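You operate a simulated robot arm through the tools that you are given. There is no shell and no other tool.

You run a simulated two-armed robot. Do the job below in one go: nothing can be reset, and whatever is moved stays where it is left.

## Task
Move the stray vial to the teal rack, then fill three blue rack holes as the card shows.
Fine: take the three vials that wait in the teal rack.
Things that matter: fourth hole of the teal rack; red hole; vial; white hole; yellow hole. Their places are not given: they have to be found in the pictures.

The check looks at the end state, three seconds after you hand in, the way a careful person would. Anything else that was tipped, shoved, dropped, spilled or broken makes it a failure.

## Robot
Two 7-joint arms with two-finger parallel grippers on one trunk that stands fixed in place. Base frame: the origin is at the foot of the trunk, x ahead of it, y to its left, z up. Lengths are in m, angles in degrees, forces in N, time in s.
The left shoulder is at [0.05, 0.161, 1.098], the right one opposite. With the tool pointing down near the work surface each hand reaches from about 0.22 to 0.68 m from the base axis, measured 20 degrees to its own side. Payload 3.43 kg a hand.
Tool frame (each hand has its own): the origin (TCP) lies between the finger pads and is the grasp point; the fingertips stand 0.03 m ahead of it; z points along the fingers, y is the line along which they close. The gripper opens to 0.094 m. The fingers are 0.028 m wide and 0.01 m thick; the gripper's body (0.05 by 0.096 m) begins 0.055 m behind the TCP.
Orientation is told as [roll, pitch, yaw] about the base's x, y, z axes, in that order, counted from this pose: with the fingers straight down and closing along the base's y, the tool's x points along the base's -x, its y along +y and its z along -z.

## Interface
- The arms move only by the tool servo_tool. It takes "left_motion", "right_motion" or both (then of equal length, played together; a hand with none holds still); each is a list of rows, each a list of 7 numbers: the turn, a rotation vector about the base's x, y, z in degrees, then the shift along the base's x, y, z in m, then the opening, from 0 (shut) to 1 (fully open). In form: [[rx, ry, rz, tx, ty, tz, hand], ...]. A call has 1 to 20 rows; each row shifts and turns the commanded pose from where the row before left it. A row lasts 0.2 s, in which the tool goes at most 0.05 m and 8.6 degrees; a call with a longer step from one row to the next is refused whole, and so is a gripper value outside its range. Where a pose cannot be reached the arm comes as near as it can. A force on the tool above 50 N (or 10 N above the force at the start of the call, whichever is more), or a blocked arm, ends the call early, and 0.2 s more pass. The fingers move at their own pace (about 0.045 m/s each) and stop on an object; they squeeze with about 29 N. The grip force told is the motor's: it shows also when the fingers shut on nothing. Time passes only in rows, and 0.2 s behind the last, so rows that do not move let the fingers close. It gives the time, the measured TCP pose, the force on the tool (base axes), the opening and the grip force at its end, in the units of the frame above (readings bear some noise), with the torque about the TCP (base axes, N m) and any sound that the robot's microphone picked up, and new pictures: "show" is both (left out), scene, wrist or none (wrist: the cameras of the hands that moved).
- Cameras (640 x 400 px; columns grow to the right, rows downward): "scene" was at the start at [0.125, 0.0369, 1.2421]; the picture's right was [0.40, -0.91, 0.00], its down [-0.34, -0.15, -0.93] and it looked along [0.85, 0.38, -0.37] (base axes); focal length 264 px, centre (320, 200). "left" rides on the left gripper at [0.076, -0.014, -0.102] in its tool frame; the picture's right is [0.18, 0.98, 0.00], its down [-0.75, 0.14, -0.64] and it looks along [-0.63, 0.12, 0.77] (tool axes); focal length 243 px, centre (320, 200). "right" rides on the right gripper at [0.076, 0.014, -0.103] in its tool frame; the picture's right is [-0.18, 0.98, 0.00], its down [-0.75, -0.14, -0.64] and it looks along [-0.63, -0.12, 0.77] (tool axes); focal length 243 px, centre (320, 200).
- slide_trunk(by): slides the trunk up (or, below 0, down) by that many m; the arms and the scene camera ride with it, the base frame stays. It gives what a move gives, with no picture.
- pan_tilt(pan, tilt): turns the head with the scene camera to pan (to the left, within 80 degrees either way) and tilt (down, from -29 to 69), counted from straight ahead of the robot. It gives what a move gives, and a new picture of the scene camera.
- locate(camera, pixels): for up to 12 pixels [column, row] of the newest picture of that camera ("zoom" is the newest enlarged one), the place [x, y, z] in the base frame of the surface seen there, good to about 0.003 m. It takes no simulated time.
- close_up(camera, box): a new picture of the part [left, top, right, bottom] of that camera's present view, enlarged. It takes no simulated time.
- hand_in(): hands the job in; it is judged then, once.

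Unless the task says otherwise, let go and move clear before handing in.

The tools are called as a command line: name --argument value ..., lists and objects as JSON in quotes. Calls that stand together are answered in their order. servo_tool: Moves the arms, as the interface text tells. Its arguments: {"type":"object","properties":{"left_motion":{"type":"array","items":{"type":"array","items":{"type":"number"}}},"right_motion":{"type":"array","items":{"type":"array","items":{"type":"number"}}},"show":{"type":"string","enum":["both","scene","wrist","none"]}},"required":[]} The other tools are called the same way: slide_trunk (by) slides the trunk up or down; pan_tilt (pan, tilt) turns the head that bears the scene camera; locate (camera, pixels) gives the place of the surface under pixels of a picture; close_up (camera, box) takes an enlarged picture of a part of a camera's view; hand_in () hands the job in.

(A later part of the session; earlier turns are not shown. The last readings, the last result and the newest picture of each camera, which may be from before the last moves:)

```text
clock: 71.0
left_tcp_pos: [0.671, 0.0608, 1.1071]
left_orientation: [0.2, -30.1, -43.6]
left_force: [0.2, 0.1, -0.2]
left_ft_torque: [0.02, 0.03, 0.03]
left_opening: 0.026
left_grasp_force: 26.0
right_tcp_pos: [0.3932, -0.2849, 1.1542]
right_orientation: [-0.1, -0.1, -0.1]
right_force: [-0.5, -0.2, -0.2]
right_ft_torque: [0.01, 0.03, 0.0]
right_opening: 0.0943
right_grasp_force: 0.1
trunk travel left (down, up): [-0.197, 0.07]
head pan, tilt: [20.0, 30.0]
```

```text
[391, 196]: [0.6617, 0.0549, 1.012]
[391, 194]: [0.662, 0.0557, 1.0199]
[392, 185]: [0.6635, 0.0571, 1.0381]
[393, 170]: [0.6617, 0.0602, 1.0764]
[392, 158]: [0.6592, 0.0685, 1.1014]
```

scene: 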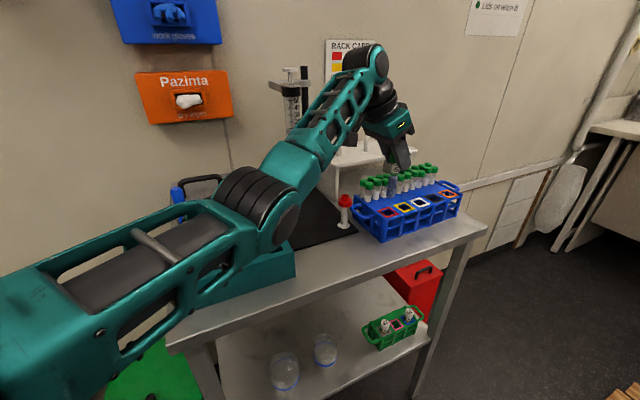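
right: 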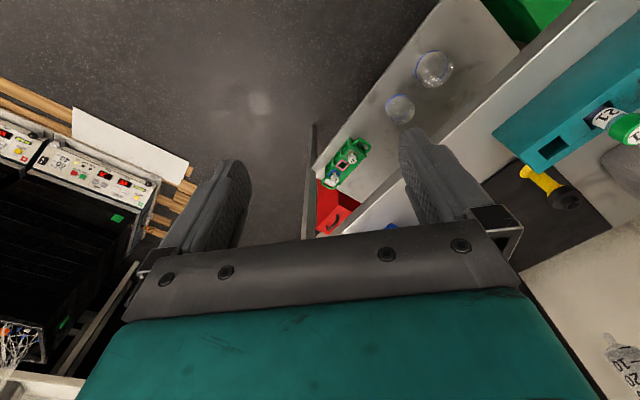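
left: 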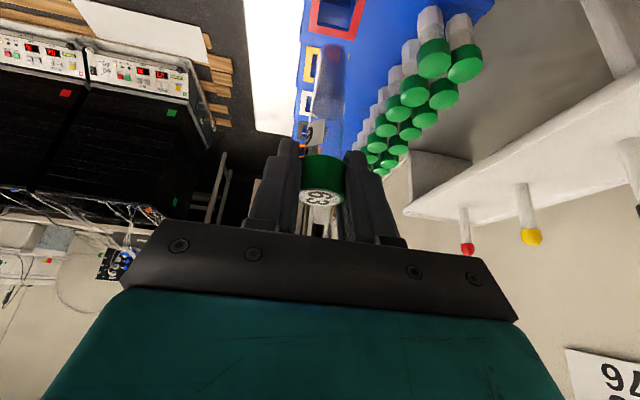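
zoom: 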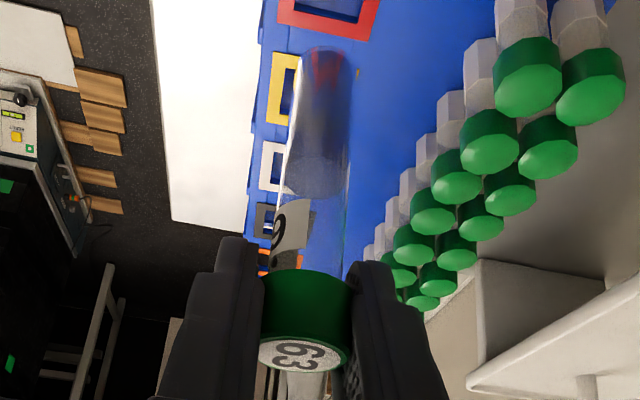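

The vial's bottom is about 0.098 m below the TCP, at z 1.009 here, clear of everything. I'll carry it at this height along the line to above the fourth teal hole.

servo_tool --left_motion '[[0, 0, 0, -0.0256, 0.0231, 0, 0], [0, 0, 0, -0.0256, 0.0231, 0, 0], [0, 0, 0, -0.0256, 0.0231, 0, 0], [0, 0, 0, -0.0256, 0.0231, 0, 0]]' --show "scene"

```text
clock: 72.0
left_tcp_pos: [0.5671, 0.1552, 1.1057]
left_orientation: [0.0, -30.0, -43.6]
left_force: [-0.2, -0.3, -0.3]
left_ft_torque: [-0.04, -0.03, 0.0]
left_opening: 0.0262
left_grasp_force: 26.3
right_tcp_pos: [0.3919, -0.283, 1.1541]
right_orientation: [0.0, 0.0, -0.1]
right_force: [-0.6, 0.3, 0.6]
right_ft_torque: [-0.04, 0.01, 0.0]
right_opening: 0.094
right_grasp_force: 0.1
trunk travel left (down, up): [-0.197, 0.07]
head pan, tilt: [20.0, 30.0]
```

scene: 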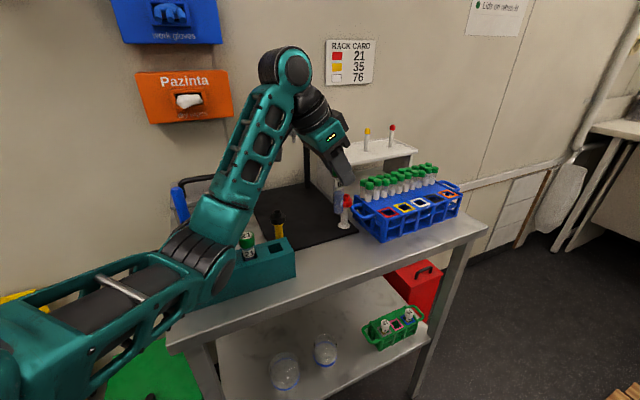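

The motion follows the command. The elbow at (200,265) is coming toward the teal rack, so I'll check its position before continuing.

locate --camera "scene" --pixels '[[215, 285], [225, 260], [200, 240], [235, 220], [245, 180], [190, 300], [280, 100]]'

```text
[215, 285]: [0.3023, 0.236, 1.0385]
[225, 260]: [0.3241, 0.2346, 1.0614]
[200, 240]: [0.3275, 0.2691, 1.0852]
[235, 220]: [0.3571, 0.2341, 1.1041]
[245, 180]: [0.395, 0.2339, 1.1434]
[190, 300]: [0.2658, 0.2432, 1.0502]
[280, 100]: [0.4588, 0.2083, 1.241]
```

The elbow's underside is near z 1.04 and heading over vials with tops at 1.014, which is too close. I'll raise the trunk by 0.07 to lift the elbow before going on.

slide_trunk --by 0.07

servo_tool --left_motion '[[0, 0, 0, -0.02, 0.018, 0, 0], [0, 0, 0, -0.02, 0.018, 0, 0]]' --show "scene"

```text
clock: 73.1
left_tcp_pos: [0.5683, 0.1544, 1.1749]
left_orientation: [0.0, -29.9, -43.6]
left_force: [-0.7, -0.5, -0.5]
left_ft_torque: [0.03, 0.0, 0.06]
left_opening: 0.0262
left_grasp_force: 25.6
right_tcp_pos: [0.3926, -0.2845, 1.2241]
right_orientation: [-0.1, -0.1, -0.1]
right_force: [0.3, -0.3, -0.1]
right_ft_torque: [0.02, -0.02, -0.02]
right_opening: 0.094
right_grasp_force: 0.1
trunk travel left (down, up): [-0.267, 0.0]
head pan, tilt: [20.0, 30.0]
```

```text
clock: 73.7
left_tcp_pos: [0.5262, 0.1914, 1.1745]
left_orientation: [0.2, -30.1, -43.6]
left_force: [-0.7, 0.3, -0.9]
left_ft_torque: [0.02, -0.02, 0.0]
left_opening: 0.0265
left_grasp_force: 26.0
right_tcp_pos: [0.3921, -0.2843, 1.2237]
right_orientation: [0.0, -0.1, -0.1]
right_force: [0.4, -0.2, -0.8]
right_ft_torque: [0.0, 0.0, -0.03]
right_opening: 0.094
right_grasp_force: 0.0
trunk travel left (down, up): [-0.267, 0.0]
head pan, tilt: [20.0, 30.0]
```

scene: 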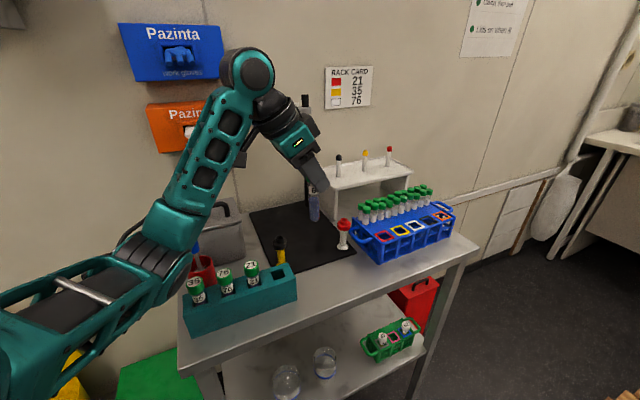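

locate --camera "scene" --pixels '[[170, 275], [150, 285], [185, 255], [200, 225], [170, 215], [115, 320], [230, 140]]'

close_up --camera "scene" --box '[110, 180, 310, 330]'

```text
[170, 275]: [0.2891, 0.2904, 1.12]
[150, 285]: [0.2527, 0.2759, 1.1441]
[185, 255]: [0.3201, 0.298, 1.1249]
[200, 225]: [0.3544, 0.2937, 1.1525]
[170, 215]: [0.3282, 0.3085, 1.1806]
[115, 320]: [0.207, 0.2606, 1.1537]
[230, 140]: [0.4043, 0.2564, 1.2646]
```

```text
2.67 times, centred on (210, 255) of scene
```

zoom: 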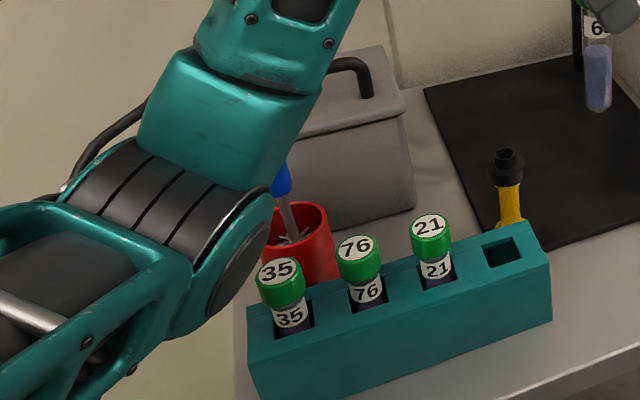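

The elbow's underside is now near 1.10. As the hand descends the elbow should swing back away from the rack. I'll move to above hole 4 at this height and check again.

servo_tool --left_motion '[[0, 0, 0, -0.02, 0.018, 0, 0], [0, 0, 0, -0.02, 0.018, 0, 0], [0, 0, 0, -0.02, 0.0183, 0, 0], [0, 0, 0, 0, 0, -0.02, 0], [0, 0, 0, 0, 0, -0.02, 0]]' --show "both"

```text
clock: 74.9
left_tcp_pos: [0.4669, 0.2461, 1.1351]
left_orientation: [0.1, -30.0, -43.6]
left_force: [-0.7, 0.6, -0.2]
left_ft_torque: [-0.01, 0.0, 0.0]
left_opening: 0.0266
left_grasp_force: 26.3
right_tcp_pos: [0.3919, -0.2845, 1.2235]
right_orientation: [0.0, -0.1, -0.1]
right_force: [-0.9, -0.1, 0.4]
right_ft_torque: [0.0, 0.01, 0.0]
right_opening: 0.094
right_grasp_force: 0.2
trunk travel left (down, up): [-0.267, 0.0]
head pan, tilt: [20.0, 30.0]
```

scene: 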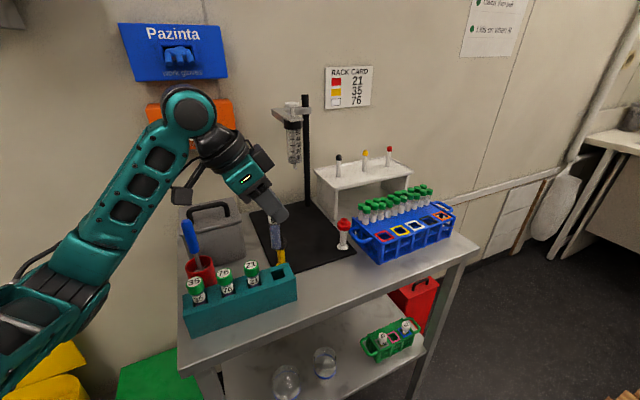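
left: 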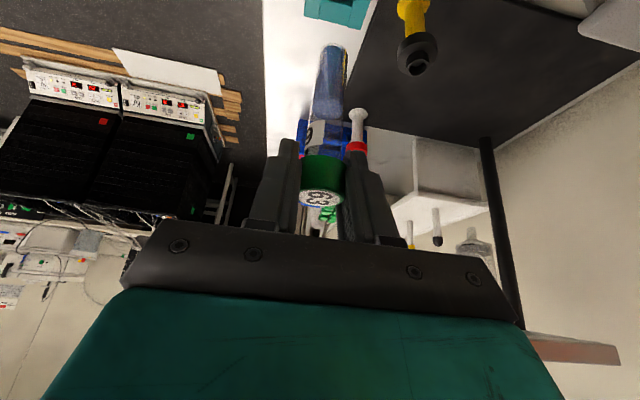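

The elbow swung back to the left, clear of the rack, and the vial is over hole 4 at TCP (0.467,0.246,1.135). I'll zoom in to verify the hole and vial positions.

close_up --camera "scene" --box '[200, 180, 320, 310]'

close_up --camera "left" --box '[260, 0, 400, 100]'

```text
3.08 times, centred on (260, 245) of scene
```

zoom: 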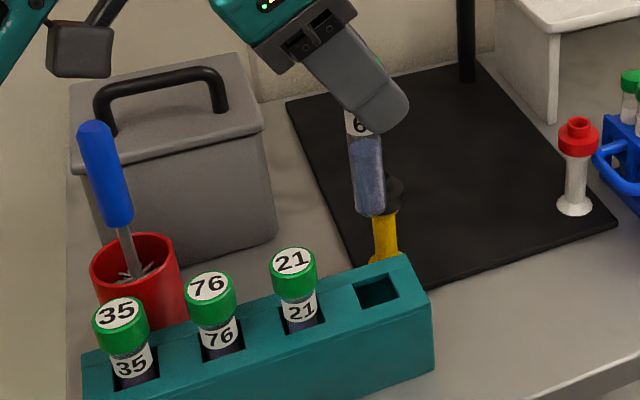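

```text
4.00 times, centred on (330, 50) of left
```

zoom: 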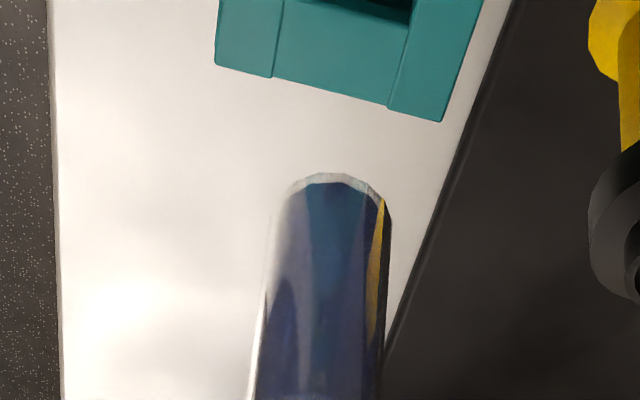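

locate --camera "scene" --pixels '[[276.2, 247.5], [275, 235], [274, 228], [270.2, 273.2], [283.6, 268], [287, 275.5], [273.4, 280.5]]'

```text
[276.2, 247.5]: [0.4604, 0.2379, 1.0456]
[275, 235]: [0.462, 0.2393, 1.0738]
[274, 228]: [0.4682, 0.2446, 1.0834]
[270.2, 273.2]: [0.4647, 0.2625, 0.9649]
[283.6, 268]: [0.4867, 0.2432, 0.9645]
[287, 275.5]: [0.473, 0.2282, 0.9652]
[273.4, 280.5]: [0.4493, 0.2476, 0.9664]
```

Hole 4's centre averages (0.467,0.246) and the vial is about 2 mm too far along the row. I'll shift back slightly and lower until the tip just enters, watching the force.

servo_tool --left_motion '[[0, 0, 0, -0.0014, 0.0012, -0.015, 0], [0, 0, 0, 0, 0, -0.02, 0], [0, 0, 0, 0, 0, -0.015, 0], [0, 0, 0, 0, 0, -0.01, 0], [0, 0, 0, 0, 0, -0.01, 0], [0, 0, 0, 0, 0, -0.01, 0]]' --show "both"

close_up --camera "scene" --box '[200, 180, 320, 310]'

```text
clock: 76.3
left_tcp_pos: [0.4664, 0.2481, 1.054]
left_orientation: [0.1, -29.8, -43.6]
left_force: [-4.6, 4.0, 2.2]
left_ft_torque: [0.39, 0.46, 0.02]
left_opening: 0.0264
left_grasp_force: 26.1
right_tcp_pos: [0.3917, -0.2843, 1.2236]
right_orientation: [0.1, -0.1, -0.1]
right_force: [0.5, 0.4, 0.0]
right_ft_torque: [0.02, 0.08, -0.01]
right_opening: 0.0938
right_grasp_force: 0.0
trunk travel left (down, up): [-0.267, 0.0]
head pan, tilt: [20.0, 30.0]
```

scene: 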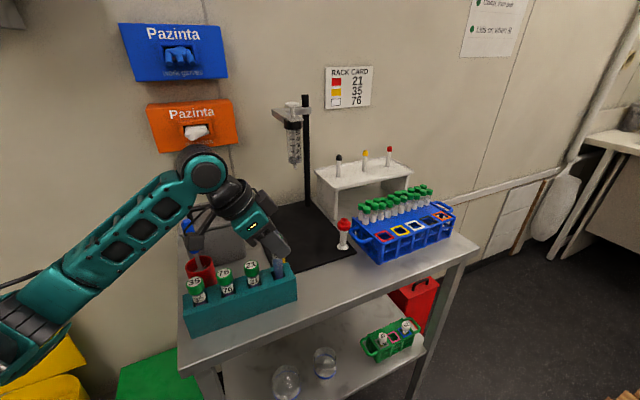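
left: 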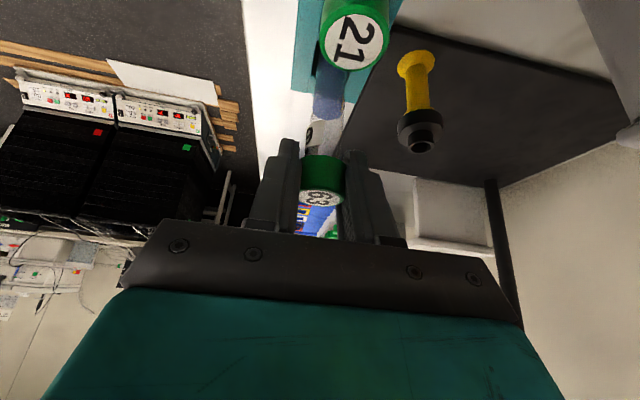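

```text
3.08 times, centred on (260, 245) of scene
```

zoom: 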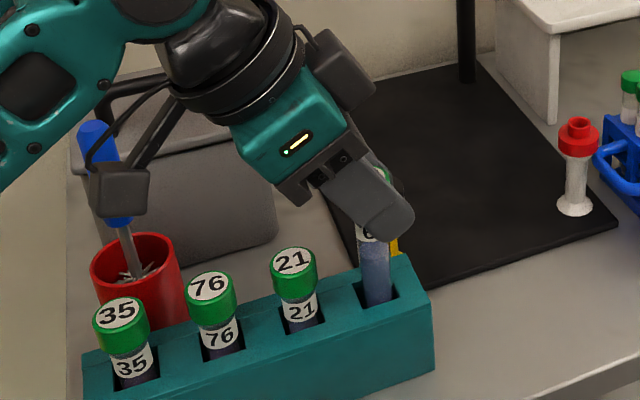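

The tip has entered the hole, and the side force (−4.6,4.0) says it presses on the far wall. I'll shift 2.5 mm back along the row and re-read the force.

servo_tool --left_motion '[[0, 0, 0, -0.0018, 0.0017, 0, 0], [0, 0, 0, 0, 0, 0, 0]]' --show "none"

```text
clock: 76.9
left_tcp_pos: [0.4647, 0.247, 1.054]
left_orientation: [0.0, -30.0, -43.6]
left_force: [0.2, 0.8, -0.7]
left_ft_torque: [0.0, 0.01, -0.01]
left_opening: 0.0263
left_grasp_force: 26.0
right_tcp_pos: [0.3924, -0.2842, 1.2235]
right_orientation: [-0.1, 0.0, -0.1]
right_force: [0.4, 0.8, 0.1]
right_ft_torque: [0.0, -0.01, 0.01]
right_opening: 0.0939
right_grasp_force: 0.0
trunk travel left (down, up): [-0.267, 0.0]
head pan, tilt: [20.0, 30.0]
```

The side force is gone at (0.4647,0.247). I'll continue down in small steps.

servo_tool --left_motion '[[0, 0, 0, -0.0003, 0.0003, -0.01, 0], [0, 0, 0, 0, 0, -0.01, 0], [0, 0, 0, 0, 0, -0.01, 0], [0, 0, 0, 0, 0, -0.008, 0], [0, 0, 0, 0, 0, 0, 0]]' --show "none"

```text
clock: 78.1
left_tcp_pos: [0.4654, 0.2482, 1.0174]
left_orientation: [0.0, -29.9, -43.6]
left_force: [-0.1, -0.1, 0.2]
left_ft_torque: [0.0, -0.02, 0.0]
left_opening: 0.0265
left_grasp_force: 25.7
right_tcp_pos: [0.3929, -0.2845, 1.2236]
right_orientation: [0.0, -0.1, -0.1]
right_force: [0.3, 0.7, 0.6]
right_ft_torque: [0.02, -0.01, 0.01]
right_opening: 0.0941
right_grasp_force: 0.1
trunk travel left (down, up): [-0.267, 0.0]
head pan, tilt: [20.0, 30.0]
```

No contact forces at z 1.017. Another 10 mm should bring it to the floor of the rack.

servo_tool --left_motion '[[0, 0, 0, 0, 0, -0.005, 0], [0, 0, 0, 0, 0, -0.004, 0], [0, 0, 0, 0, 0, 0, 0]]' --show "both"

close_up --camera "scene" --box '[200, 180, 320, 310]'

```text
clock: 78.9
left_tcp_pos: [0.4631, 0.2481, 1.0077]
left_orientation: [0.1, -30.0, -43.7]
left_force: [0.5, -0.7, -0.6]
left_ft_torque: [0.02, 0.0, -0.02]
left_opening: 0.0266
left_grasp_force: 25.8
right_tcp_pos: [0.3927, -0.2845, 1.2237]
right_orientation: [0.0, -0.2, -0.1]
right_force: [-0.3, 0.0, -0.8]
right_ft_torque: [-0.02, -0.02, 0.01]
right_opening: 0.094
right_grasp_force: 0.0
trunk travel left (down, up): [-0.267, 0.0]
head pan, tilt: [20.0, 30.0]
```

scene: 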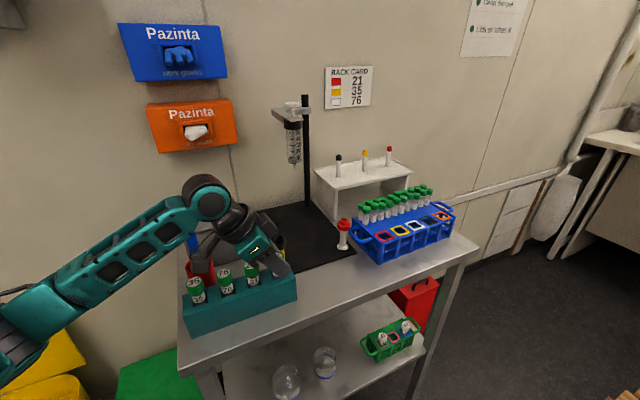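
left: 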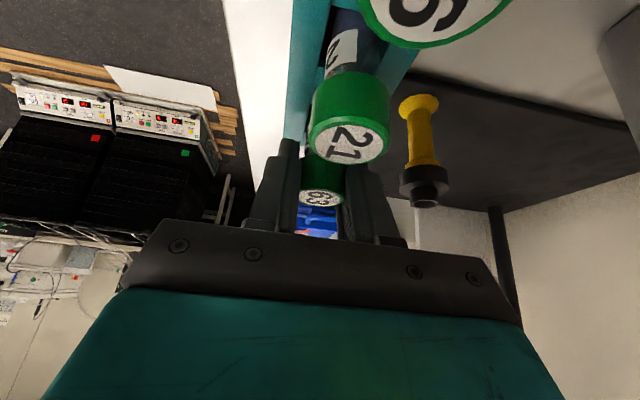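

```text
3.08 times, centred on (260, 245) of scene
```

zoom: 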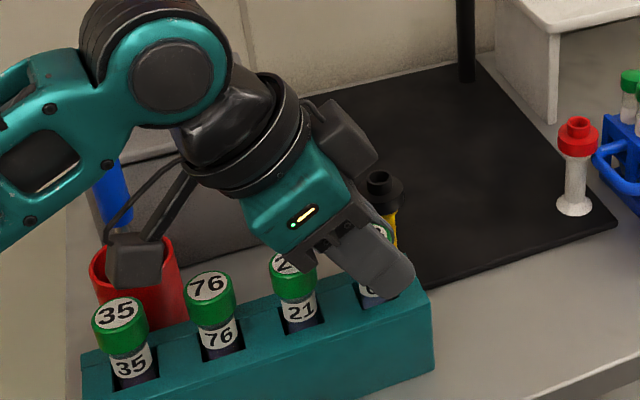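

The vial is nearly down, with no floor contact yet (z 1.0077). I'll lower 3 mm more and read the force.

servo_tool --left_motion '[[0, 0, 0, 0, 0, -0.002, 0], [0, 0, 0, 0, 0, -0.001, 0], [0, 0, 0, 0, 0, 0, 0]]' --show "none"

```text
clock: 79.7
left_tcp_pos: [0.4647, 0.2477, 1.007]
left_orientation: [0.4, -30.2, -43.6]
left_force: [7.6, 0.8, 10.1]
left_ft_torque: [0.02, -0.21, 0.01]
left_opening: 0.0265
left_grasp_force: 26.1
right_tcp_pos: [0.3932, -0.2846, 1.2234]
right_orientation: [0.0, -0.1, -0.2]
right_force: [-0.4, -0.8, 0.1]
right_ft_torque: [0.0, 0.0, 0.0]
right_opening: 0.094
right_grasp_force: 0.1
trunk travel left (down, up): [-0.267, 0.0]
head pan, tilt: [20.0, 30.0]
```

Floor contact registered (+10 N in z). I'll ease up 1.5 mm and open the fingers.

servo_tool --left_motion '[[0, 0, 0, 0, 0, 0.0015, 0], [0, 0, 0, 0, 0, 0, 0.35], [0, 0, 0, 0, 0, 0, 0.45], [0, 0, 0, 0, 0, 0, 0.45]]' --show "wrist"

```text
clock: 80.7
left_tcp_pos: [0.4634, 0.2471, 1.0054]
left_orientation: [-0.1, -29.9, -43.5]
left_force: [-0.1, 0.1, -0.6]
left_ft_torque: [-0.02, -0.03, 0.01]
left_opening: 0.0422
left_grasp_force: 0.1
right_tcp_pos: [0.3925, -0.2843, 1.2238]
right_orientation: [-0.1, -0.1, -0.1]
right_force: [0.0, -0.4, 1.4]
right_ft_torque: [0.02, 0.03, -0.01]
right_opening: 0.0942
right_grasp_force: 0.1
trunk travel left (down, up): [-0.267, 0.0]
head pan, tilt: [20.0, 30.0]
```

left: 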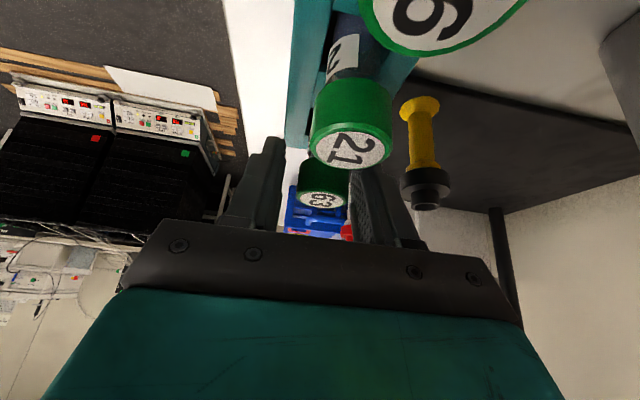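

Released: vial 63 stands in hole 4. I'll rise straight up and look before going to vial 76.

servo_tool --left_motion '[[0, 0, 0, 0, 0, 0.015, 0.45], [0, 0, 0, 0, 0, 0.025, 0.45], [0, 0, 0, 0, 0, 0.03, 0.45], [0, 0, 0, 0, 0, 0.03, 0.5], [0, 0, 0, 0, 0, 0.03, 0.5]]' --show "both"

close_up --camera "scene" --box '[180, 220, 310, 320]'

close_up --camera "left" --box '[260, 0, 420, 120]'

```text
clock: 81.9
left_tcp_pos: [0.4637, 0.2478, 1.1366]
left_orientation: [0.1, -29.8, -43.5]
left_force: [0.0, 0.3, -0.8]
left_ft_torque: [0.0, -0.02, -0.03]
left_opening: 0.047
left_grasp_force: 0.1
right_tcp_pos: [0.3924, -0.2847, 1.223]
right_orientation: [-0.1, -0.1, -0.1]
right_force: [0.4, 0.5, 0.1]
right_ft_torque: [-0.01, -0.05, -0.01]
right_opening: 0.0941
right_grasp_force: 0.1
trunk travel left (down, up): [-0.267, 0.0]
head pan, tilt: [20.0, 30.0]
```

scene: 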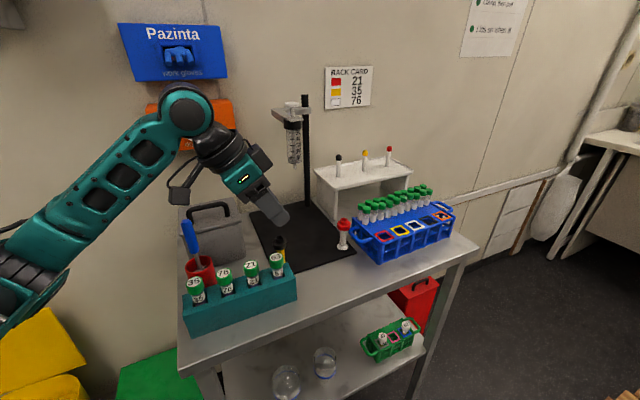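
left: 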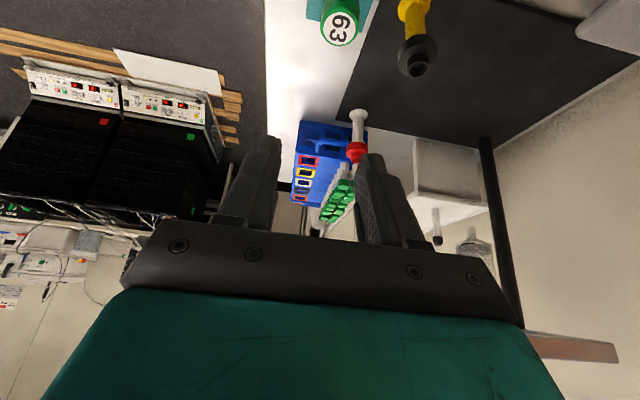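

```text
4.00 times, centred on (245, 270) of scene
```

zoom: 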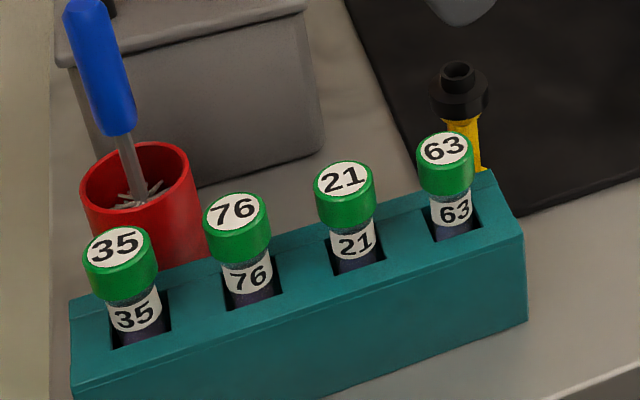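

```text
3.33 times, centred on (340, 60) of left
```

zoom: 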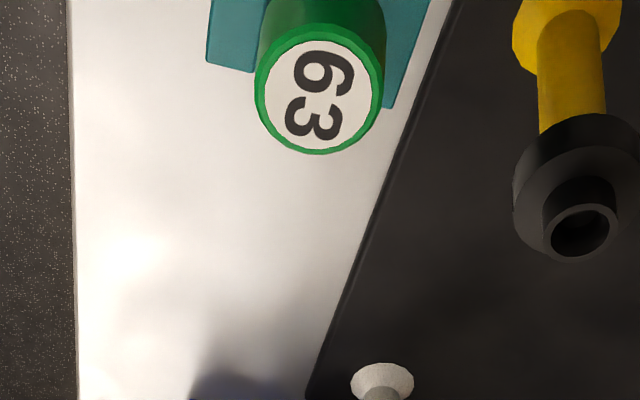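

Vial 63 is seated level with the others. I'll measure all four cap centres from the scene.

locate --camera "scene" --pixels '[[193.8, 281.2], [223.8, 272.7], [250.3, 264.3], [276.3, 256.8], [216.5, 273.5], [231.2, 272], [223.6, 268.7], [223.8, 277]]'

```text
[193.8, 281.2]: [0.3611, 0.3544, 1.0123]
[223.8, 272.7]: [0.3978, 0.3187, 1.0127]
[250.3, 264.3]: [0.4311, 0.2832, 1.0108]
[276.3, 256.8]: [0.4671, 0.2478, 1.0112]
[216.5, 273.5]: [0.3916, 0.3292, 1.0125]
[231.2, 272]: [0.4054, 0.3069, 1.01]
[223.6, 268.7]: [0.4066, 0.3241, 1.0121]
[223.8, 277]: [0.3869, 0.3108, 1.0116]
```

Vial 76 is at about (0.397,0.3185). I'll move above it while turning to yaw −25° and tilt 50°, the grip angle that reaches the white hole.

servo_tool --left_motion '[[0, 0, 6.17, -0.011, 0.0118, 0, 0.5], [0, 0, 6.17, -0.011, 0.0118, 0, 0.5], [0, 0, 6.17, -0.011, 0.0118, 0, 0.5], [-2.82, -6.04, 0, -0.011, 0.0118, 0, 0.5], [-2.82, -6.04, 0, -0.011, 0.0118, 0, 0.5], [-2.82, -6.04, 0, -0.0117, 0.0118, 0, 0.5], [0, 0, 0, 0, 0, -0.02, 0.5]]' --show "both"

```text
clock: 83.5
left_tcp_pos: [0.397, 0.3177, 1.1166]
left_orientation: [0.2, -50.1, -25.2]
left_force: [-0.7, -0.7, 0.7]
left_ft_torque: [0.02, -0.01, -0.04]
left_opening: 0.0468
left_grasp_force: 0.0
right_tcp_pos: [0.3918, -0.2852, 1.2233]
right_orientation: [0.0, -0.1, -0.1]
right_force: [0.8, 1.0, 0.3]
right_ft_torque: [-0.04, 0.05, 0.02]
right_opening: 0.0941
right_grasp_force: 0.0
trunk travel left (down, up): [-0.267, 0.0]
head pan, tilt: [20.0, 30.0]
```

scene: 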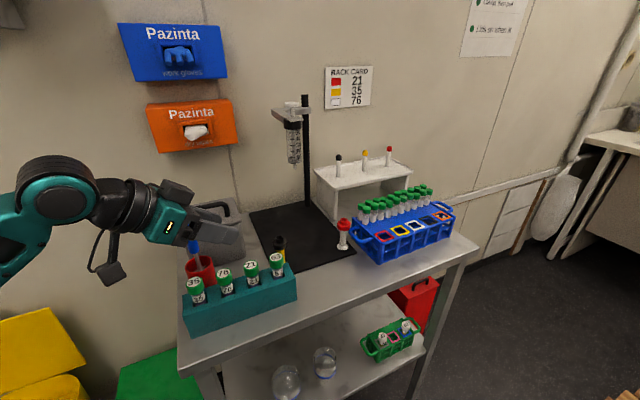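
left: 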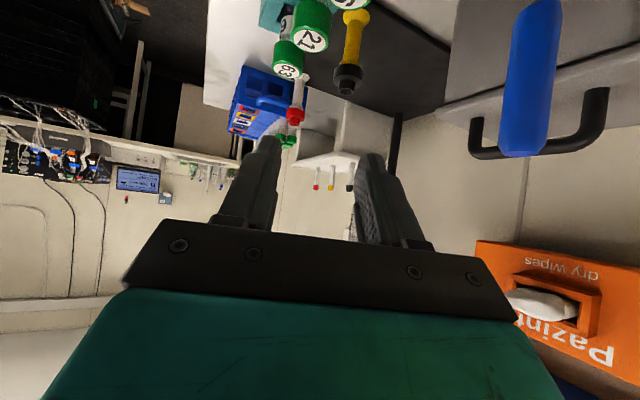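

The hand is above vial 76 and the brush handle at (535,80) looks close in the left picture. I'll measure the wrist parts near it before descending.

close_up --camera "scene" --box '[60, 150, 260, 310]'

locate --camera "scene" --pixels '[[178, 195], [185, 207], [110, 272], [112, 285], [193, 245], [170, 240], [230, 235], [150, 190]]'

```text
2.50 times, centred on (160, 230) of scene
```

zoom: 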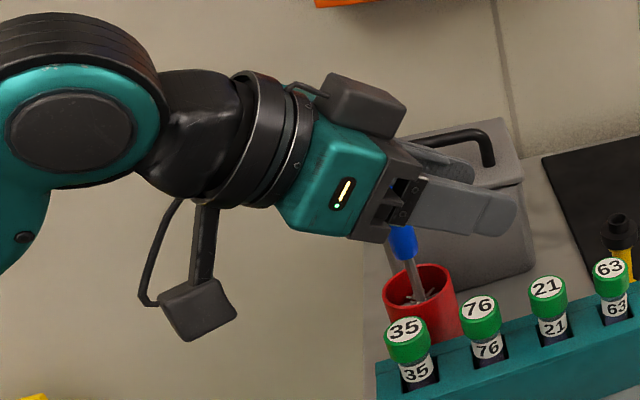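

```text
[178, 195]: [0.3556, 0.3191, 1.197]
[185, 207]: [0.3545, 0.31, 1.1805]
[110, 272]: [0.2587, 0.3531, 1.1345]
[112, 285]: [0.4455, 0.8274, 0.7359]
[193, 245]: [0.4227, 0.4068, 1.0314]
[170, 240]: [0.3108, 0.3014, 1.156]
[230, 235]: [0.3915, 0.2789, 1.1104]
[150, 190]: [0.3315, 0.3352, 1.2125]
```

The extra box is on the top side and poses no problem. At yaw −25° the fingertips would pass close to caps 21 and 35, so I'll pick with yaw −43.5° and turn back in the air later. I'll turn and lower to z 1.05.

servo_tool --left_motion '[[0, 0, -6.17, 0, 0, 0, 0.45], [0, 0, -6.17, 0, 0, 0, 0.45], [0, 0, -6.17, 0, 0.0006, -0.01, 0.45], [0, 0, 0, 0, 0, -0.028, 0.45], [0, 0, 0, 0, 0, -0.028, 0.45], [0, 0, 0, 0, 0, 0, 0.45]]' --show "both"

close_up --camera "scene" --box '[120, 190, 300, 320]'

```text
clock: 84.9
left_tcp_pos: [0.3982, 0.3194, 1.0501]
left_orientation: [0.1, -49.9, -43.6]
left_force: [-1.0, -0.1, 0.0]
left_ft_torque: [0.0, -0.02, 0.0]
left_opening: 0.0423
left_grasp_force: 0.1
right_tcp_pos: [0.3916, -0.2849, 1.2245]
right_orientation: [0.0, 0.0, -0.2]
right_force: [0.0, 0.1, 0.9]
right_ft_torque: [-0.01, 0.0, -0.03]
right_opening: 0.0936
right_grasp_force: 0.0
trunk travel left (down, up): [-0.267, 0.0]
head pan, tilt: [20.0, 30.0]
```

scene: 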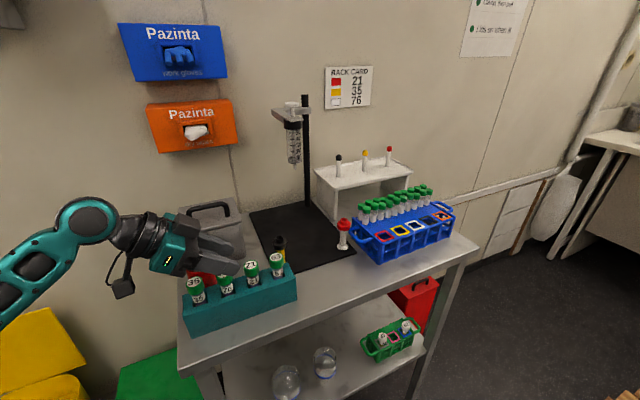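
left: 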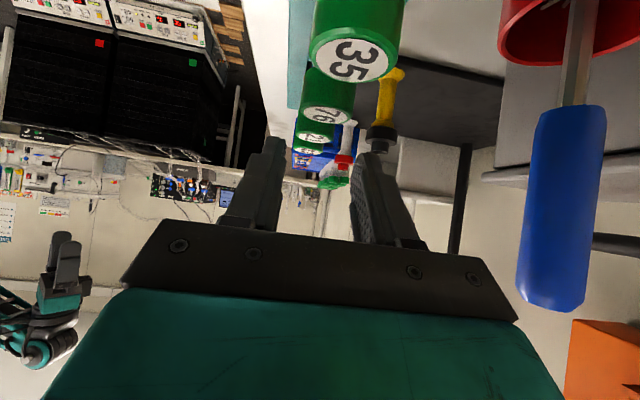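

```text
3.08 times, centred on (210, 255) of scene
```

zoom: 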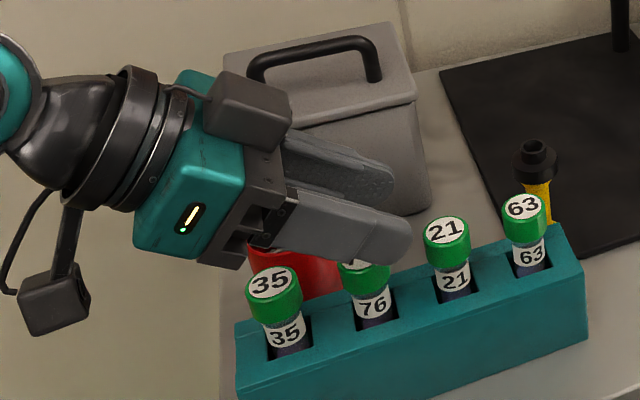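

Caps 35, 76 and 21 line up between the fingers in the left picture. I'll locate 76 at (327,117), 35 and the brush handle from here.

close_up --camera "left" --box '[270, 20, 430, 150]'

locate --camera "left" --pixels '[[327, 118], [305, 116], [349, 117], [327, 108], [327, 128], [352, 58], [317, 137], [525, 200], [560, 300]]'

```text
3.08 times, centred on (350, 85) of left
```

zoom: 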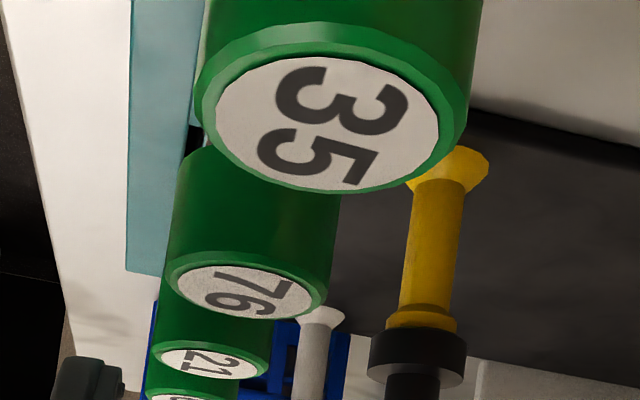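

```text
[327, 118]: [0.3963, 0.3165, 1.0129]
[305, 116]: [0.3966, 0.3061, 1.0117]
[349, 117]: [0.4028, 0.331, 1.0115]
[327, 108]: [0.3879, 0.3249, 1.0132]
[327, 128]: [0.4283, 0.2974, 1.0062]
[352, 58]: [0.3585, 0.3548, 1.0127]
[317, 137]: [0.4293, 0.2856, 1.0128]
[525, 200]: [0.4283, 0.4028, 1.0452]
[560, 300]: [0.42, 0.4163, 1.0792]
```

Vial 76 is centred near (0.396,0.319), within 2 mm of the hand. I'll descend to z 1.012 with a small correction.

servo_tool --left_motion '[[0, 0, 0, -0.001, 0, -0.013, 0.45], [0, 0, 0, -0.001, 0, -0.013, 0.45], [0, 0, 0, 0, 0, -0.012, 0.45], [0, 0, 0, 0, 0, 0, 0.45]]' --show "wrist"

close_up --camera "scene" --box '[120, 190, 300, 320]'

```text
clock: 85.9
left_tcp_pos: [0.3968, 0.3196, 1.0129]
left_orientation: [0.1, -50.0, -43.6]
left_force: [-0.7, -1.0, -0.1]
left_ft_torque: [-0.04, 0.03, -0.02]
left_opening: 0.0423
left_grasp_force: 0.1
right_tcp_pos: [0.3924, -0.285, 1.2241]
right_orientation: [0.0, -0.1, -0.2]
right_force: [-0.4, -1.3, -0.4]
right_ft_torque: [0.02, 0.04, -0.02]
right_opening: 0.0941
right_grasp_force: 0.0
trunk travel left (down, up): [-0.267, 0.0]
head pan, tilt: [20.0, 30.0]
```

left: 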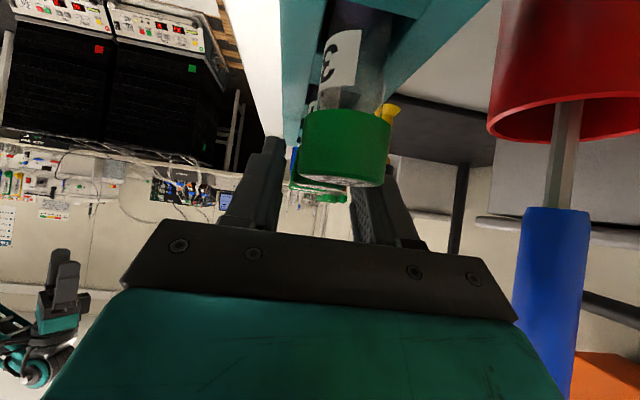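

```text
3.08 times, centred on (210, 255) of scene
```

zoom: 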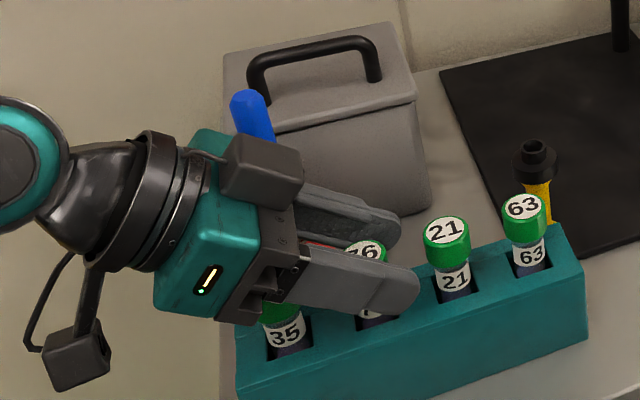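

No contact force, and cap 76 lies between the pads with body clearance over 35. I'll close the fingers.

servo_tool --left_motion '[[0, 0, 0, 0, 0, 0, 0.3], [0, 0, 0, 0, 0, 0, 0.1], [0, 0, 0, 0, 0, 0, 0], [0, 0, 0, 0, 0, 0, 0]]' --show "none"

```text
clock: 86.9
left_tcp_pos: [0.3959, 0.3181, 1.0131]
left_orientation: [0.0, -49.9, -43.5]
left_force: [-1.8, -4.5, -1.2]
left_ft_torque: [-0.09, 0.02, 0.02]
left_opening: 0.0273
left_grasp_force: 25.8
right_tcp_pos: [0.3927, -0.2843, 1.2239]
right_orientation: [0.0, -0.2, 0.0]
right_force: [0.1, 0.1, 0.4]
right_ft_torque: [0.01, -0.02, -0.01]
right_opening: 0.094
right_grasp_force: 0.1
trunk travel left (down, up): [-0.267, 0.0]
head pan, tilt: [20.0, 30.0]
```

Gripped 76 (opening 27 mm). I'll lift straight up 0.11 m.

servo_tool --left_motion '[[0, 0, 0, 0, 0, 0.01, 0], [0, 0, 0, 0, 0, 0.015, 0], [0, 0, 0, 0, 0, 0.025, 0], [0, 0, 0, 0, 0, 0.03, 0], [0, 0, 0, 0, 0, 0.03, 0], [0, 0, 0, 0, 0, 0.02, 0]]' --show "both"

close_up --camera "scene" --box '[120, 180, 300, 320]'

```text
clock: 88.3
left_tcp_pos: [0.3949, 0.3199, 1.1424]
left_orientation: [0.1, -50.1, -43.6]
left_force: [0.3, 0.0, -0.4]
left_ft_torque: [0.0, 0.0, -0.02]
left_opening: 0.0271
left_grasp_force: 25.5
right_tcp_pos: [0.393, -0.2844, 1.2241]
right_orientation: [0.0, -0.1, -0.1]
right_force: [0.1, 0.1, 0.2]
right_ft_torque: [0.03, 0.01, -0.02]
right_opening: 0.094
right_grasp_force: 0.0
trunk travel left (down, up): [-0.267, 0.0]
head pan, tilt: [20.0, 30.0]
```

scene: 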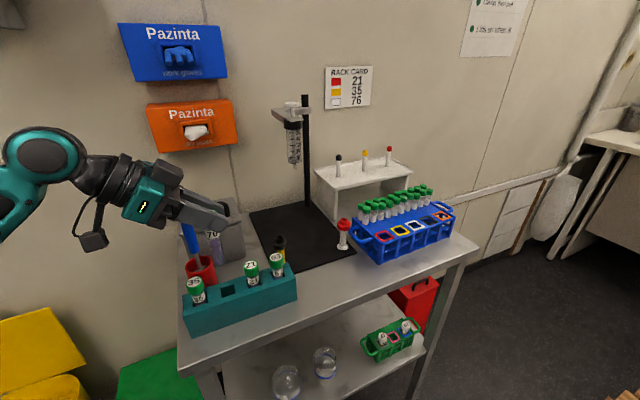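
left: 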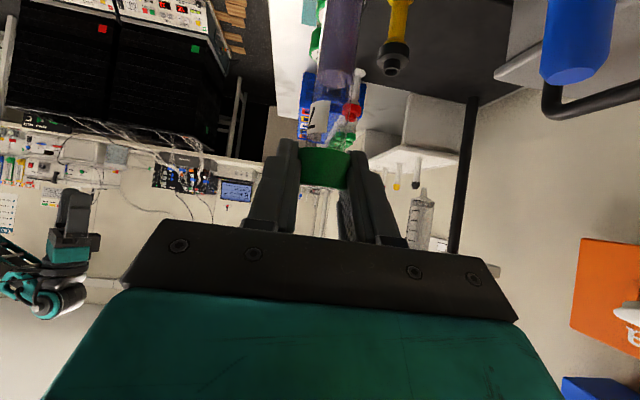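

```text
2.86 times, centred on (210, 250) of scene
```

zoom: 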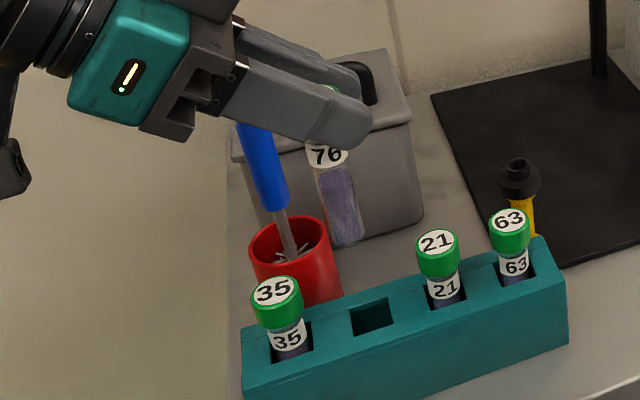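

Vial 76 is out, upright, with its bottom near z 1.04. I'll rise a little more and carry it along the row toward the blue rack, checking the elbow on the way.

servo_tool --left_motion '[[0, 0, 0, 0, 0, 0.02, 0], [0, 0, 0, 0, 0, 0.02, 0], [0, 0, 0, 0.022, -0.0215, 0, 0], [0, 0, 0, 0.022, -0.0215, 0, 0], [0, 0, 0, 0.022, -0.0215, 0, 0], [0, 0, 0, 0.022, -0.0215, 0, 0]]' --show "scene"

```text
clock: 89.7
left_tcp_pos: [0.4839, 0.2324, 1.1823]
left_orientation: [0.1, -49.9, -43.5]
left_force: [0.3, -0.7, -0.7]
left_ft_torque: [0.0, -0.01, 0.0]
left_opening: 0.0271
left_grasp_force: 25.7
right_tcp_pos: [0.3933, -0.2864, 1.2238]
right_orientation: [0.0, -0.1, -0.1]
right_force: [0.0, 0.3, 0.1]
right_ft_torque: [0.04, -0.04, -0.01]
right_opening: 0.0939
right_grasp_force: 0.1
trunk travel left (down, up): [-0.267, 0.0]
head pan, tilt: [20.0, 30.0]
```

scene: 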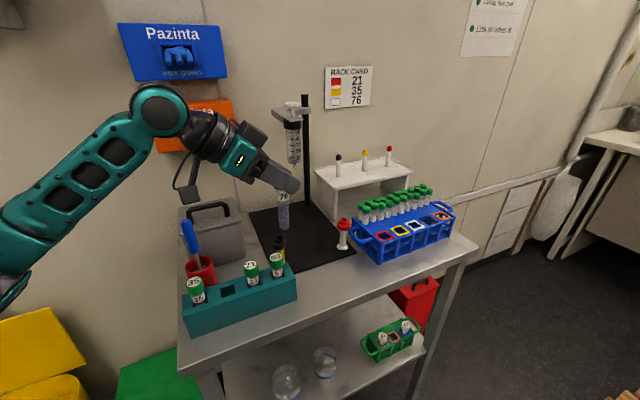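

Clear so far. I'll continue forward to about (0.60,0.12), turning the yaw to −25° on the way with the vial staying upright.

servo_tool --left_motion '[[0, 0, 6.17, 0.0232, -0.0224, 0, 0], [0, 0, 6.17, 0.0232, -0.0224, 0, 0], [0, 0, 6.17, 0.0232, -0.0224, 0, 0], [0, 0, 0, 0.0232, -0.0224, 0, 0], [0, 0, 0, 0.0232, -0.0224, 0, 0]]' --show "scene"

```text
clock: 90.9
left_tcp_pos: [0.601, 0.1199, 1.1827]
left_orientation: [0.2, -49.9, -25.1]
left_force: [0.4, -0.4, -1.2]
left_ft_torque: [-0.01, -0.01, 0.01]
left_opening: 0.0267
left_grasp_force: 26.3
right_tcp_pos: [0.3926, -0.2851, 1.2233]
right_orientation: [-0.1, -0.2, -0.1]
right_force: [-0.5, -0.2, 0.6]
right_ft_torque: [0.0, 0.02, 0.02]
right_opening: 0.0942
right_grasp_force: 0.0
trunk travel left (down, up): [-0.267, 0.0]
head pan, tilt: [20.0, 30.0]
```

scene: 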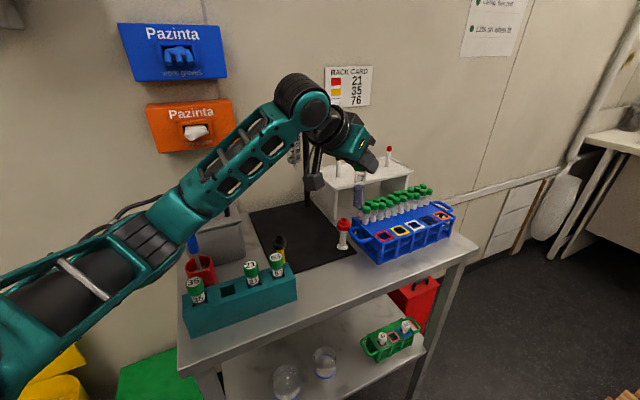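

The path is clear and the forearm is high. I'll move on to (0.70,0.03), then lower the trunk 0.06 to level the wrist for the long reach.

servo_tool --left_motion '[[0, 0, 0, 0.0245, -0.0225, 0, 0], [0, 0, 0, 0.0245, -0.0225, 0, 0], [0, 0, 0, 0.0245, -0.0225, 0, 0], [0, 0, 0, 0.0245, -0.0225, 0, 0]]' --show "none"

slide_trunk --by -0.06

servo_tool --left_motion '[[0, 0, 0, 0, 0, 0, 0]]' --show "both"

```text
clock: 91.9
left_tcp_pos: [0.6986, 0.0312, 1.183]
left_orientation: [0.3, -49.9, -25.2]
left_force: [0.5, 0.0, -0.3]
left_ft_torque: [-0.03, 0.01, -0.03]
left_opening: 0.0267
left_grasp_force: 25.5
right_tcp_pos: [0.3936, -0.285, 1.2234]
right_orientation: [0.0, -0.1, -0.1]
right_force: [0.6, 0.5, 0.2]
right_ft_torque: [0.02, -0.02, 0.04]
right_opening: 0.094
right_grasp_force: 0.1
trunk travel left (down, up): [-0.267, 0.0]
head pan, tilt: [20.0, 30.0]
```

```text
clock: 92.9
left_tcp_pos: [0.698, 0.0321, 1.123]
left_orientation: [0.2, -50.1, -25.1]
left_force: [-0.7, 0.8, -0.3]
left_ft_torque: [0.01, -0.01, -0.02]
left_opening: 0.0266
left_grasp_force: 26.2
right_tcp_pos: [0.3923, -0.2853, 1.1633]
right_orientation: [0.0, -0.1, -0.1]
right_force: [0.0, -0.2, -0.2]
right_ft_torque: [0.03, 0.02, 0.0]
right_opening: 0.0937
right_grasp_force: 0.1
trunk travel left (down, up): [-0.207, 0.06]
head pan, tilt: [20.0, 30.0]
```

```text
clock: 93.3
left_tcp_pos: [0.6982, 0.0321, 1.1227]
left_orientation: [0.2, -50.1, -25.1]
left_force: [-0.2, 0.0, -1.1]
left_ft_torque: [0.0, -0.04, 0.01]
left_opening: 0.0269
left_grasp_force: 26.3
right_tcp_pos: [0.3934, -0.2842, 1.1637]
right_orientation: [-0.1, -0.2, -0.1]
right_force: [-0.5, -0.7, 0.3]
right_ft_torque: [-0.04, 0.0, -0.03]
right_opening: 0.094
right_grasp_force: 0.0
trunk travel left (down, up): [-0.207, 0.06]
head pan, tilt: [20.0, 30.0]
```

scene: 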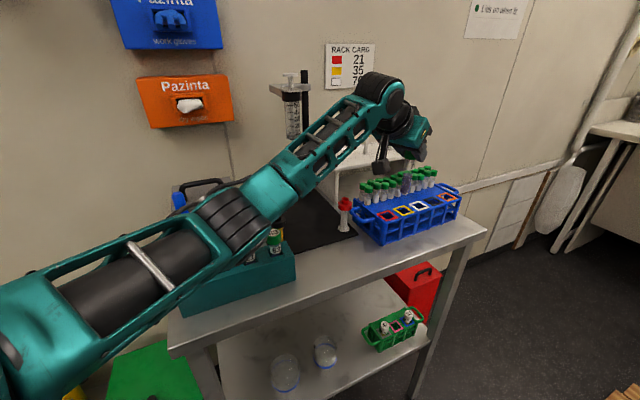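
left: 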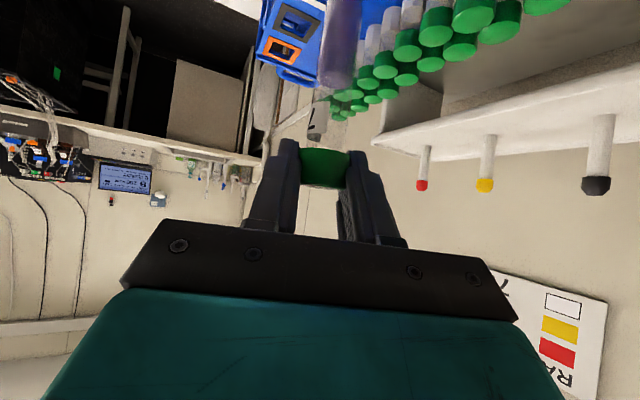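

Vial 76 hangs over the rack. I'll move above the white hole at about (0.742,−0.008) and then measure vial against hole.

servo_tool --left_motion '[[0, 0, 0, 0.015, -0.0134, -0.005, 0], [0, 0, 0, 0.0145, -0.0134, -0.005, 0], [0, 0, 0, 0.0143, -0.0133, -0.005, 0], [0, 0, 0, 0, 0, 0, 0]]' --show "scene"

close_up --camera "scene" --box '[350, 130, 470, 250]'

```text
clock: 94.3
left_tcp_pos: [0.7418, -0.0075, 1.1072]
left_orientation: [0.1, -49.9, -25.1]
left_force: [0.4, -0.7, 0.5]
left_ft_torque: [-0.03, -0.03, 0.0]
left_opening: 0.0264
left_grasp_force: 25.6
right_tcp_pos: [0.3931, -0.2849, 1.1635]
right_orientation: [0.0, 0.0, -0.1]
right_force: [0.2, -0.5, 1.1]
right_ft_torque: [0.04, -0.01, 0.01]
right_opening: 0.0942
right_grasp_force: 0.1
trunk travel left (down, up): [-0.207, 0.06]
head pan, tilt: [20.0, 30.0]
```

scene: 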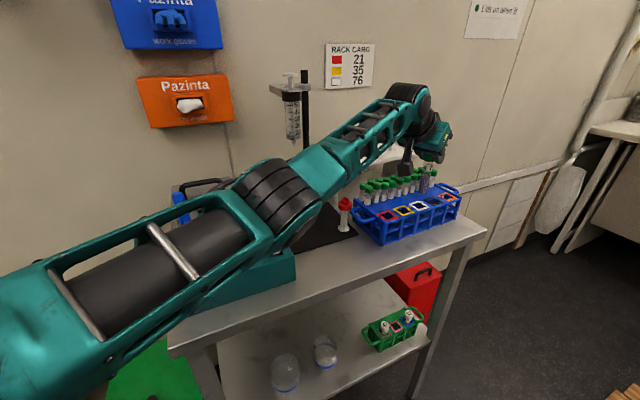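

```text
3.33 times, centred on (410, 190) of scene
```

zoom: 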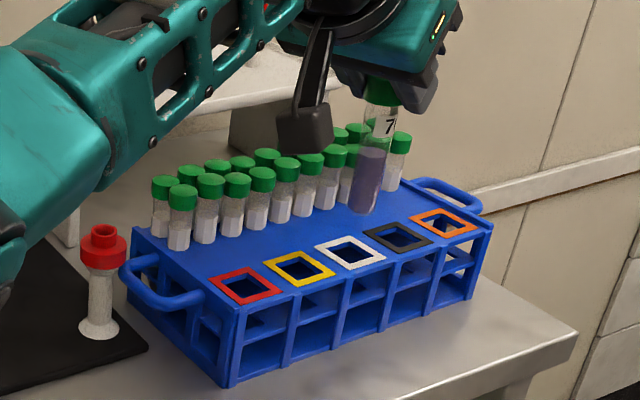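

locate --camera "scene" --pixels '[[422.8, 192], [423.5, 187], [425, 178], [408, 203.8], [419.5, 200.4], [430.2, 207.3], [418.4, 211.2], [419, 205.5]]'

```text
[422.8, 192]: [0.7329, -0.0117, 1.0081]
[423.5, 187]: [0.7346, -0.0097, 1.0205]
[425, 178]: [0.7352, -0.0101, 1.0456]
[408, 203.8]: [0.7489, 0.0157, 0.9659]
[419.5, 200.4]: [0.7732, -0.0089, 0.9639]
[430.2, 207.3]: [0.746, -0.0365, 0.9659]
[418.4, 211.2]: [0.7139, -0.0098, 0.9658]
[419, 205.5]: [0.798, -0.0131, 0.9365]
```

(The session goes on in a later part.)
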